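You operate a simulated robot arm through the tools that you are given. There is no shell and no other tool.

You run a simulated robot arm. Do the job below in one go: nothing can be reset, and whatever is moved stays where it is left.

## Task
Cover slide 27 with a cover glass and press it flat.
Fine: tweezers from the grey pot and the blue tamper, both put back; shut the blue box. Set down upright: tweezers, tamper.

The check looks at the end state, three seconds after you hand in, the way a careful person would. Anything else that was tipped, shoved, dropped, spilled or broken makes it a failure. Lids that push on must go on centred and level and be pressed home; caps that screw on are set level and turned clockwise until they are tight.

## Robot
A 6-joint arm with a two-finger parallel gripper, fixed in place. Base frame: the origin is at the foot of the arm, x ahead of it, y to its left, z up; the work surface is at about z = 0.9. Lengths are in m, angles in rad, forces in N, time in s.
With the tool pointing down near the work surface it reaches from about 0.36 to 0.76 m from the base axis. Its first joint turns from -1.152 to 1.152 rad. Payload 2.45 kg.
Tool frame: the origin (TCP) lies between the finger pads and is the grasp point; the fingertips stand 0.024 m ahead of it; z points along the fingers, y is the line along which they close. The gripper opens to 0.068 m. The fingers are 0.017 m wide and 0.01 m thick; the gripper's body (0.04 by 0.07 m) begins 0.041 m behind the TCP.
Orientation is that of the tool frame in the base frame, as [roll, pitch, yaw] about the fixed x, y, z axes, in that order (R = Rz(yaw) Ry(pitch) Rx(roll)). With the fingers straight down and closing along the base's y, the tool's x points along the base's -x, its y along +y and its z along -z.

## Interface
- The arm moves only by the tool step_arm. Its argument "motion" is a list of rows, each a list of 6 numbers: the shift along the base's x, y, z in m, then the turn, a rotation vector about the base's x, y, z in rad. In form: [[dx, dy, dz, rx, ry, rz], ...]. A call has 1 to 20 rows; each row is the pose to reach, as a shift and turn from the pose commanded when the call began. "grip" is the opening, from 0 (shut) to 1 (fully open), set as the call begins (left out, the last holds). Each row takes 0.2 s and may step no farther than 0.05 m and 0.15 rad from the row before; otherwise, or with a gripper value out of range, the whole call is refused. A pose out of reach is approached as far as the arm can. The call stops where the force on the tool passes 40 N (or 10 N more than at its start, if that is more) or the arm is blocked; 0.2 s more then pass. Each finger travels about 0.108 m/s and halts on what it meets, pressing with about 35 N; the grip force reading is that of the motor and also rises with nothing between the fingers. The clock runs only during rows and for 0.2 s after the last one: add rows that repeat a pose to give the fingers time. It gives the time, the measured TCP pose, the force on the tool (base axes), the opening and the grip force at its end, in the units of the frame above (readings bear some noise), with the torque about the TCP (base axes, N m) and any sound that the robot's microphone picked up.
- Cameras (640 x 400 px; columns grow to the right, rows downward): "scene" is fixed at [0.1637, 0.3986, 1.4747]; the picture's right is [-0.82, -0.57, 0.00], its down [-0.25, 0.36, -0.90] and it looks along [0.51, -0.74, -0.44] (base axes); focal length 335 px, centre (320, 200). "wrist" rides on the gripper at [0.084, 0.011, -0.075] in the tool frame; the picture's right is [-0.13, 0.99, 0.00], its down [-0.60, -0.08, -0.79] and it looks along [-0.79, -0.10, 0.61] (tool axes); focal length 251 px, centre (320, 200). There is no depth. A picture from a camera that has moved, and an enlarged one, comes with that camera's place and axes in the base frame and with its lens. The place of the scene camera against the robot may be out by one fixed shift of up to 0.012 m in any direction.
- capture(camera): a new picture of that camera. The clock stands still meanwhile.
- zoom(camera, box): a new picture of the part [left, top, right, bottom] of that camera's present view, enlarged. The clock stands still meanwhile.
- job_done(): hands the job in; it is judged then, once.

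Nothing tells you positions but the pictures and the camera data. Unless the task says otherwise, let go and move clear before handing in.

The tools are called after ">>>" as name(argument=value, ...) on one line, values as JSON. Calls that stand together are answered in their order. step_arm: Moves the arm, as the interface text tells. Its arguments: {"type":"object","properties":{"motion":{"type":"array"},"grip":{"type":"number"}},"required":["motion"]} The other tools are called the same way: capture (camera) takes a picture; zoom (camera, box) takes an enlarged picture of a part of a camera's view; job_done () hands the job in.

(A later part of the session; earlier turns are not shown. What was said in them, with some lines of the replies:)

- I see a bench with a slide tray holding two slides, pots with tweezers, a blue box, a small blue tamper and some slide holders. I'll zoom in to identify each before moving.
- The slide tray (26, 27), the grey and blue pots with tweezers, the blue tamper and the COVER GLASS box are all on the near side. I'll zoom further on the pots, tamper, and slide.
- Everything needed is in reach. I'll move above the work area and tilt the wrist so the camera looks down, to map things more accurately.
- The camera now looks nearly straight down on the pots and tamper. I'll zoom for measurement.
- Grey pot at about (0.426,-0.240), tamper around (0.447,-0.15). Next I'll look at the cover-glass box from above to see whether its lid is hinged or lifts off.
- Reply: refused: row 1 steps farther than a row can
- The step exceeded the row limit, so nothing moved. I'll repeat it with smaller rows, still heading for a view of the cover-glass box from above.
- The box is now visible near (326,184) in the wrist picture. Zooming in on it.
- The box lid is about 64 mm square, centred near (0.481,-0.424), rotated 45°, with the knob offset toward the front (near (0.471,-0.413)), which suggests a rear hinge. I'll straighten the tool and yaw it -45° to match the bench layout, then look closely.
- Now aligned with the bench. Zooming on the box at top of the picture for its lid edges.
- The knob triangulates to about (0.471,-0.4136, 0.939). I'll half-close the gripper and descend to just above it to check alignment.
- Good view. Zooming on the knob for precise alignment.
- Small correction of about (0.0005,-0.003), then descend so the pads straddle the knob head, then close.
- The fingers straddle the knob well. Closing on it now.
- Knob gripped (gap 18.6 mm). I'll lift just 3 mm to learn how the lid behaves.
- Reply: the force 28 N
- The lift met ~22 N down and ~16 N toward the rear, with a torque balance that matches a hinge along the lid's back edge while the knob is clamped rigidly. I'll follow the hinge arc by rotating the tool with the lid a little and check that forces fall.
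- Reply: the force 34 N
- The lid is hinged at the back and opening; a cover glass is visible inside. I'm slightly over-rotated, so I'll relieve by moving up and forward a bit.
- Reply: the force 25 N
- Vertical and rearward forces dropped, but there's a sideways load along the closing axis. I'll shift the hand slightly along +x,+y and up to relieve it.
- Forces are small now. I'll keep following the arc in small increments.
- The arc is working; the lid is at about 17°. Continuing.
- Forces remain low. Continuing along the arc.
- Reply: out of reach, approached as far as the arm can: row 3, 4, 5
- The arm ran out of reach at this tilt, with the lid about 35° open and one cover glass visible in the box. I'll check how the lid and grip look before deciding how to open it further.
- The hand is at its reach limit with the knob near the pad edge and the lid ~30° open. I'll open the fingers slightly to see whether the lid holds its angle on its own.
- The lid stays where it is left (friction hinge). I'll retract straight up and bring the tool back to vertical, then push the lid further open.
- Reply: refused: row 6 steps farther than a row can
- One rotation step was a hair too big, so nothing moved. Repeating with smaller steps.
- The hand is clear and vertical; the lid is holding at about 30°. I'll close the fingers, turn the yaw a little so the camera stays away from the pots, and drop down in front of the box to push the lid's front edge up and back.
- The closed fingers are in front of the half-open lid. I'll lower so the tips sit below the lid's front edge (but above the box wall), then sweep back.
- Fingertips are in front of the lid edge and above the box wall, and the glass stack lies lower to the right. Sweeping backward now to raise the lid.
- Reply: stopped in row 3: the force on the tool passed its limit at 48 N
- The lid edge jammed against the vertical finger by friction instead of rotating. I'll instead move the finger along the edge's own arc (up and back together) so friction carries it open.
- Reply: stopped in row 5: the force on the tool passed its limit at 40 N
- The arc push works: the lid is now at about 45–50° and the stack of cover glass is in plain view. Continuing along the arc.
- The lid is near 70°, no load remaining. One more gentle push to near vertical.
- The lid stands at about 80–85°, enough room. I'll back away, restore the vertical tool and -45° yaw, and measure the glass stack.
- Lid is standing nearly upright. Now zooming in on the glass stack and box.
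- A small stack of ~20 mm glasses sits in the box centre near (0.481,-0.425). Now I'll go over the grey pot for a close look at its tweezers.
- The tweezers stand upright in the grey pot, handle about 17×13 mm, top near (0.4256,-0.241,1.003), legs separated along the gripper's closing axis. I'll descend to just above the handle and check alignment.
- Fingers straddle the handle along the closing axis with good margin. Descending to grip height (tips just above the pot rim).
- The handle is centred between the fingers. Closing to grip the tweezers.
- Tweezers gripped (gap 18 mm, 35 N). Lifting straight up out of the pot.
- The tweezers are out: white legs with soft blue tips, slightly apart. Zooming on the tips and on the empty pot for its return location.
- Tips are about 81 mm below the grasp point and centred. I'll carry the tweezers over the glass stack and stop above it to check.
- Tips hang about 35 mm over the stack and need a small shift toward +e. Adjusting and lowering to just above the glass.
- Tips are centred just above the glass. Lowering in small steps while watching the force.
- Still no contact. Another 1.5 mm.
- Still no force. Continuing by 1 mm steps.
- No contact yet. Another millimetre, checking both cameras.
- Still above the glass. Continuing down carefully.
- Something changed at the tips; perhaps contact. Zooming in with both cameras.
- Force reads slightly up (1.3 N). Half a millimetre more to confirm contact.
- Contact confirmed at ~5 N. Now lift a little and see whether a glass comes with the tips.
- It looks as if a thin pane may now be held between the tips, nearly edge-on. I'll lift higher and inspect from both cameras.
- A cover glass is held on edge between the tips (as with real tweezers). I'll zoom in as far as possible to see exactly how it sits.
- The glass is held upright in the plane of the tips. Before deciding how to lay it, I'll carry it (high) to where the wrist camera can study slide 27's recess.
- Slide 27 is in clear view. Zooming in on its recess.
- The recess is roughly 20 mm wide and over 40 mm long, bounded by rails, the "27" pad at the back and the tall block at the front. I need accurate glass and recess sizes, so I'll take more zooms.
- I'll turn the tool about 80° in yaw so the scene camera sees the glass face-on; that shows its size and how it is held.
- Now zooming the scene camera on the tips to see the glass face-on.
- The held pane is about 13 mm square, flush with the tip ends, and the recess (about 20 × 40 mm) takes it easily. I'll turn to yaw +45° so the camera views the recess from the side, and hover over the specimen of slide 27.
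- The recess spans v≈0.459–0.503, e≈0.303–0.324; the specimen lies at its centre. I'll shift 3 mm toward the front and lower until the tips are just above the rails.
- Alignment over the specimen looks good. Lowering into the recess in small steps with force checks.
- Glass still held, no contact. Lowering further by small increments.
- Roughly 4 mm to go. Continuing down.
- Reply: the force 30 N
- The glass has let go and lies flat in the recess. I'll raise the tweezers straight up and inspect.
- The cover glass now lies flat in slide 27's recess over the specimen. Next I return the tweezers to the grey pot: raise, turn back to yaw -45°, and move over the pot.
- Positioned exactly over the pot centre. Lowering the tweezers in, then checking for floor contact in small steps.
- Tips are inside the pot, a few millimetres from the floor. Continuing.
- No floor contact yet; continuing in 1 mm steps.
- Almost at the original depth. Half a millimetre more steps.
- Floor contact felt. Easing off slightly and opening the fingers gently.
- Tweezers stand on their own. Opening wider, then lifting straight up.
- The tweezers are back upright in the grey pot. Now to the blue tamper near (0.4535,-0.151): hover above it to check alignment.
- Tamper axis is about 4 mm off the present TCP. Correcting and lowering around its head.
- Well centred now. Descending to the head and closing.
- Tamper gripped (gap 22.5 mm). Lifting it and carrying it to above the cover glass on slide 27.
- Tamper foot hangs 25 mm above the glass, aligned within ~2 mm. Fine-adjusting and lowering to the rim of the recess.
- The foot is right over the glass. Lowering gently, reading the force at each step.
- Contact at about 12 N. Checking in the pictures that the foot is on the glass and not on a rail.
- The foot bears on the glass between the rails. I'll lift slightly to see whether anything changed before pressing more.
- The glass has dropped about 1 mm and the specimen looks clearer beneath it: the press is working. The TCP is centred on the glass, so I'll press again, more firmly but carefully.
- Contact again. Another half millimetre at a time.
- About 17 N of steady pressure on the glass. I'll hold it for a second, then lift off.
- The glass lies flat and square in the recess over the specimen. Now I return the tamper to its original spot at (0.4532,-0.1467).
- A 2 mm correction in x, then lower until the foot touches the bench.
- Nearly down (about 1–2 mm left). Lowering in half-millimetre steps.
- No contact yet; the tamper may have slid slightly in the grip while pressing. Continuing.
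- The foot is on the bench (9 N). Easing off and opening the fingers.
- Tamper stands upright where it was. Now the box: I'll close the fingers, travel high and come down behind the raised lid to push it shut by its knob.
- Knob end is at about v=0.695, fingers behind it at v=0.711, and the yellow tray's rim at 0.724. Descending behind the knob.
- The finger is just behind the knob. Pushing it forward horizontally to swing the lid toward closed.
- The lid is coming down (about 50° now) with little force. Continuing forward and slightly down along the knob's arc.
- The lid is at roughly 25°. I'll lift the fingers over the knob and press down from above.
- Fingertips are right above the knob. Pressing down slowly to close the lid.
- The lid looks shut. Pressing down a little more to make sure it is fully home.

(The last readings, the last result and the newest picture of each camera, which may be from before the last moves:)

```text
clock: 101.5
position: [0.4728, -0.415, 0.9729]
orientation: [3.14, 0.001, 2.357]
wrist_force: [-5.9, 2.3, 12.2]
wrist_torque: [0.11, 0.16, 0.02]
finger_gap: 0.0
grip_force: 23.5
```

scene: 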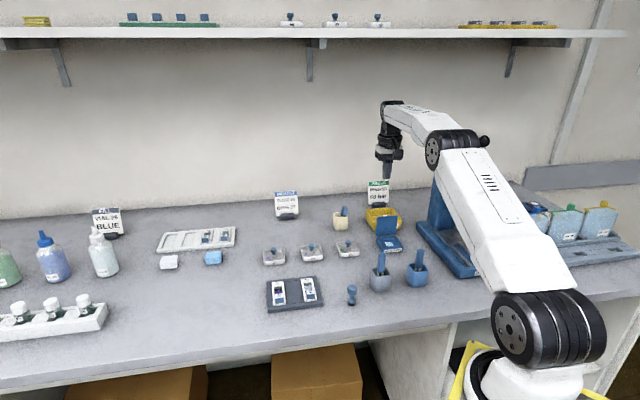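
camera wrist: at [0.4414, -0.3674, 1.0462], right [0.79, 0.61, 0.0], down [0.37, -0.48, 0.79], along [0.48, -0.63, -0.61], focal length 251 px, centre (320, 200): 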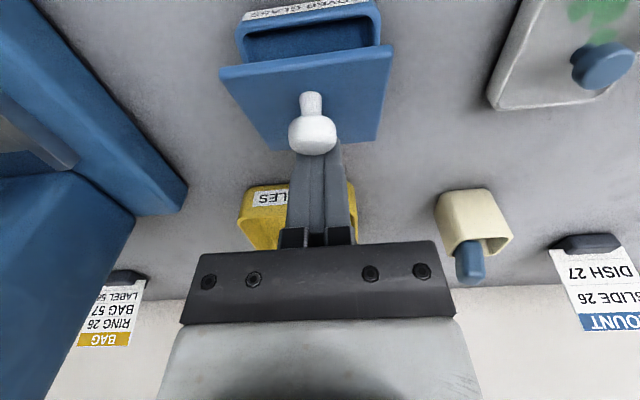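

>>> step_arm(motion=[[0, 0, -0.0004, 0, 0, 0], [0, 0, -0.0007, 0, 0, 0], [0, 0, -0.0007, 0, 0, 0]])

>>> zoom(camera="scene", box=[370, 228, 412, 256])

```text
clock: 102.3
position: [0.4724, -0.4154, 0.9735]
orientation: [3.141, 0.003, 2.358]
wrist_force: [-10.5, 6.7, 25.3]
wrist_torque: [0.23, 0.37, -0.02]
finger_gap: 0.0
grip_force: 23.8
```

```text
14.29 times, centred on (391, 242) of scene
camera zoom: at [0.163, 0.3992, 1.4746], right [-0.82, -0.57, 0.0], down [-0.25, 0.36, -0.9], along [0.51, -0.74, -0.44], focal length 4786 px, centre (-694, -400)
```

zoom: 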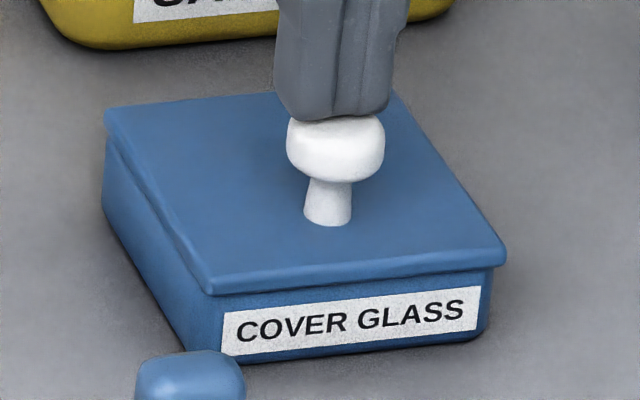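

The lid is seated as it was originally, pressed with ~25 N. Lifting away and verifying everything.

>>> step_arm(motion=[[0, 0, 0.005, 0, 0, 0], [0, 0, 0.03, 0, 0, 0], [0, 0, 0.07, 0, 0, 0], [0, 0, 0.11, 0, 0, 0], [0, 0, 0.15, 0, 0, 0], [-0.01, 0.03, 0.18, 0, 0, 0], [-0.01, 0.03, 0.18, 0, 0, 0]])

>>> zoom(camera="scene", box=[370, 228, 412, 256])

>>> capture(camera="scene")

>>> zoom(camera="scene", box=[250, 220, 450, 345])

>>> zoom(camera="scene", box=[298, 275, 322, 305])

```text
clock: 103.9
position: [0.4618, -0.3858, 1.1504]
orientation: [3.141, 0.0, 2.356]
wrist_force: [0.0, -0.1, -0.2]
wrist_torque: [0.0, -0.03, 0.01]
finger_gap: 0.0
grip_force: 23.2
```

```text
14.29 times, centred on (391, 242) of scene
camera zoom: at [0.1637, 0.3986, 1.4747], right [-0.82, -0.57, 0.0], down [-0.25, 0.36, -0.9], along [0.51, -0.74, -0.44], focal length 4786 px, centre (-694, -400)
```

zoom: 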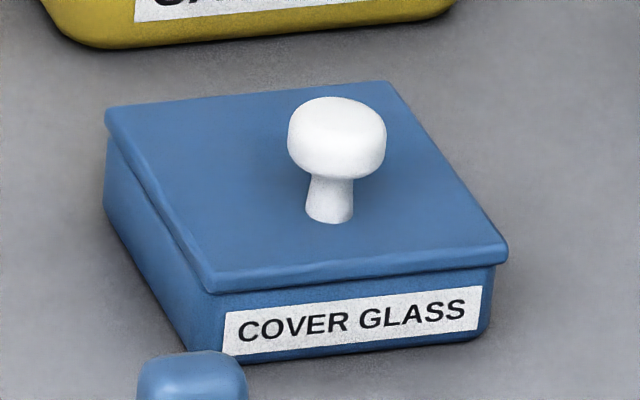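

```text
taken
```

scene: 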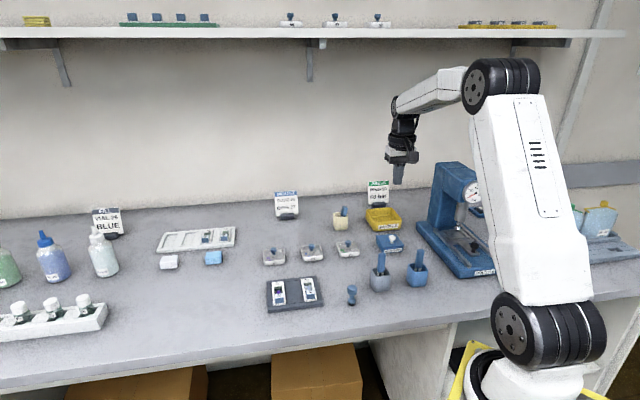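

```text
3.20 times, centred on (350, 282) of scene
camera zoom: at [0.1637, 0.3986, 1.4747], right [-0.82, -0.57, 0.0], down [-0.25, 0.36, -0.9], along [0.51, -0.74, -0.44], focal length 1072 px, centre (224, -64)
```

zoom: 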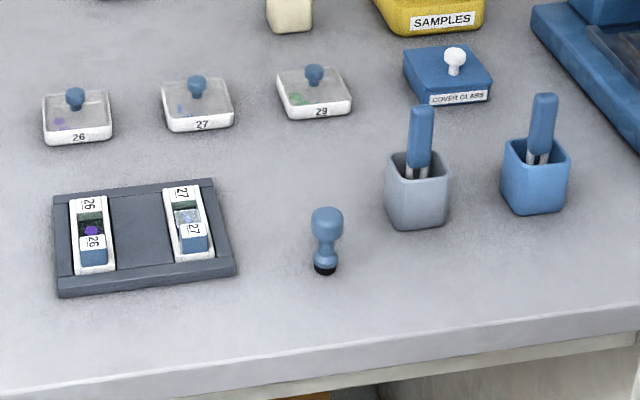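

```text
13.33 times, centred on (310, 290) of scene
camera zoom: at [0.1637, 0.3986, 1.4747], right [-0.82, -0.57, 0.0], down [-0.25, 0.36, -0.9], along [0.51, -0.74, -0.44], focal length 4467 px, centre (453, -1000)
```

zoom: 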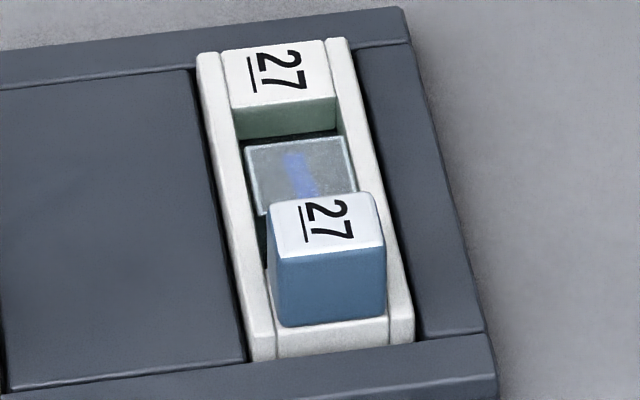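

The box is shut exactly as before, tamper and tweezers stand in place. I'll compare close-ups with the initial ones to make sure nothing was shifted.

>>> zoom(camera="scene", box=[362, 245, 434, 295])

>>> zoom(camera="scene", box=[336, 275, 368, 310])

>>> zoom(camera="scene", box=[255, 265, 335, 315])

>>> zoom(camera="scene", box=[340, 200, 440, 262])

>>> capture(camera="wrist")

```text
8.00 times, centred on (398, 270) of scene
camera zoom: at [0.1637, 0.3986, 1.4747], right [-0.82, -0.57, 0.0], down [-0.25, 0.36, -0.9], along [0.51, -0.74, -0.44], focal length 2680 px, centre (-304, -360)
```

zoom: 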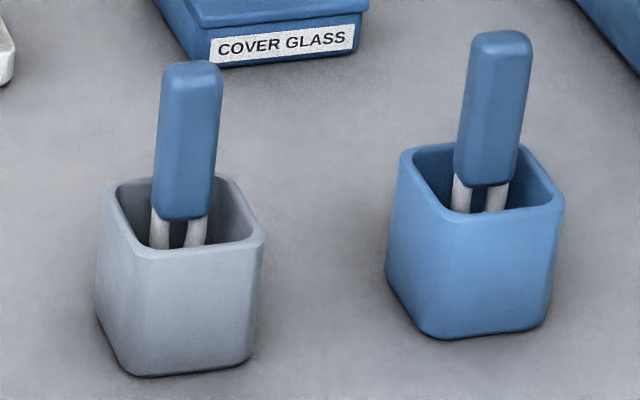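

```text
11.43 times, centred on (352, 292) of scene
camera zoom: at [0.1637, 0.3986, 1.4747], right [-0.82, -0.57, 0.0], down [-0.25, 0.36, -0.9], along [0.51, -0.74, -0.44], focal length 3829 px, centre (-46, -857)
```

zoom: 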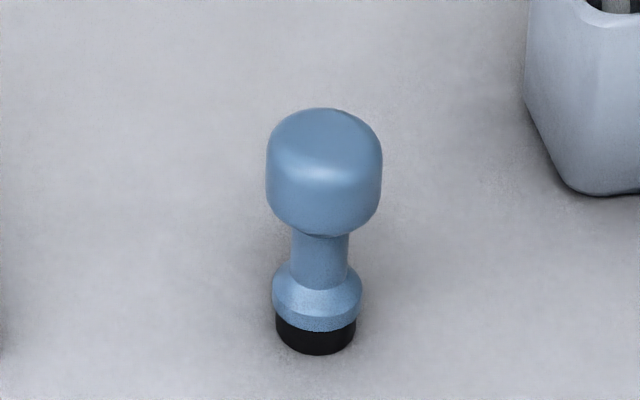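

```text
8.00 times, centred on (295, 290) of scene
camera zoom: at [0.1637, 0.3986, 1.4747], right [-0.82, -0.57, 0.0], down [-0.25, 0.36, -0.9], along [0.51, -0.74, -0.44], focal length 2680 px, centre (520, -520)
```

zoom: 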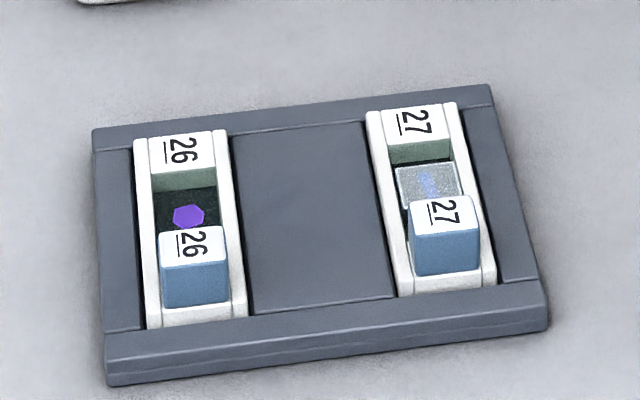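

```text
6.40 times, centred on (390, 231) of scene
camera zoom: at [0.1637, 0.3986, 1.4747], right [-0.82, -0.57, 0.0], down [-0.25, 0.36, -0.9], along [0.51, -0.74, -0.44], focal length 2144 px, centre (-128, 2)
```

zoom: 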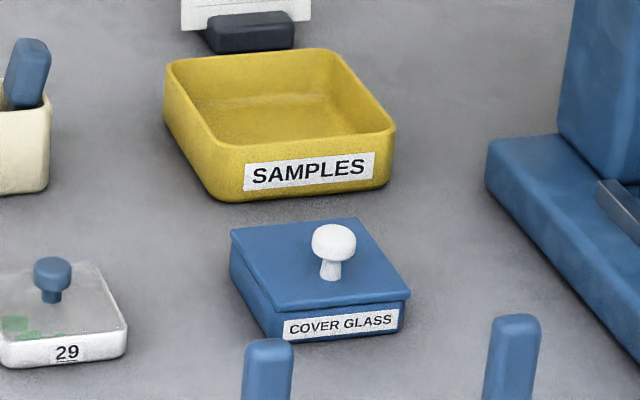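

```text
taken
camera wrist: at [0.4113, -0.3181, 1.2255], right [0.79, 0.61, 0.0], down [0.37, -0.48, 0.79], along [0.48, -0.63, -0.61], focal length 251 px, centre (320, 200)
```

wrist: 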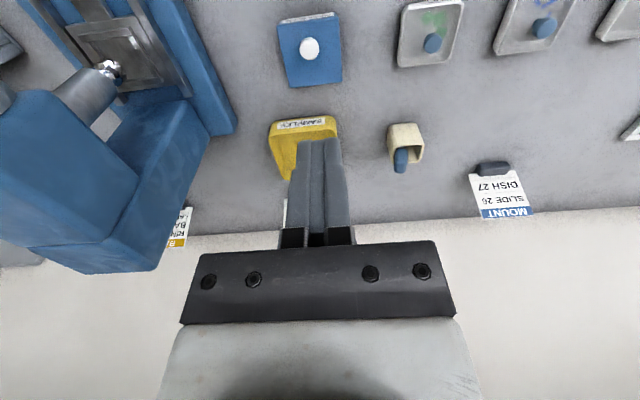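

Everything checks out. The cover glass lies level in slide 27's recess over the specimen and has been pressed flat. The tweezers stand upright in the grey pot, and the tamper is upright on its spot. The blue box is shut as it was at the start, the neighbouring items haven't moved and the arm is clear, so I'm handing in.

>>> job_done()

```text
The job is handed in.
```

I covered slide 27 with a cover glass and pressed it flat, then handed the job in. I don't have the verdict on the check.

- **Cover glass:** it lies level in slide 27's recess, over the specimen. I pressed it twice with the blue tamper, first at about 12 N and then at about 17 N held for a second. It dropped about 1 mm on the first press and did not move on the second.
- **Extra force on the glass:** when the glass came off the tweezers, I pushed about 1 mm too far and the force reached 30 N. I saw no crack in the pictures afterwards.
- **Tweezers and tamper:** the tweezers stand upright in the grey pot and the tamper stands upright on its spot, each within about 1 mm of where it started.
- **Blue box:** its lid turned out to be hinged at the back. It is closed and pressed down, and looks the same as at the start.
- **Everything else:** the tray, the pots and the items around the box match the starting pictures, and the arm is clear of the bench.
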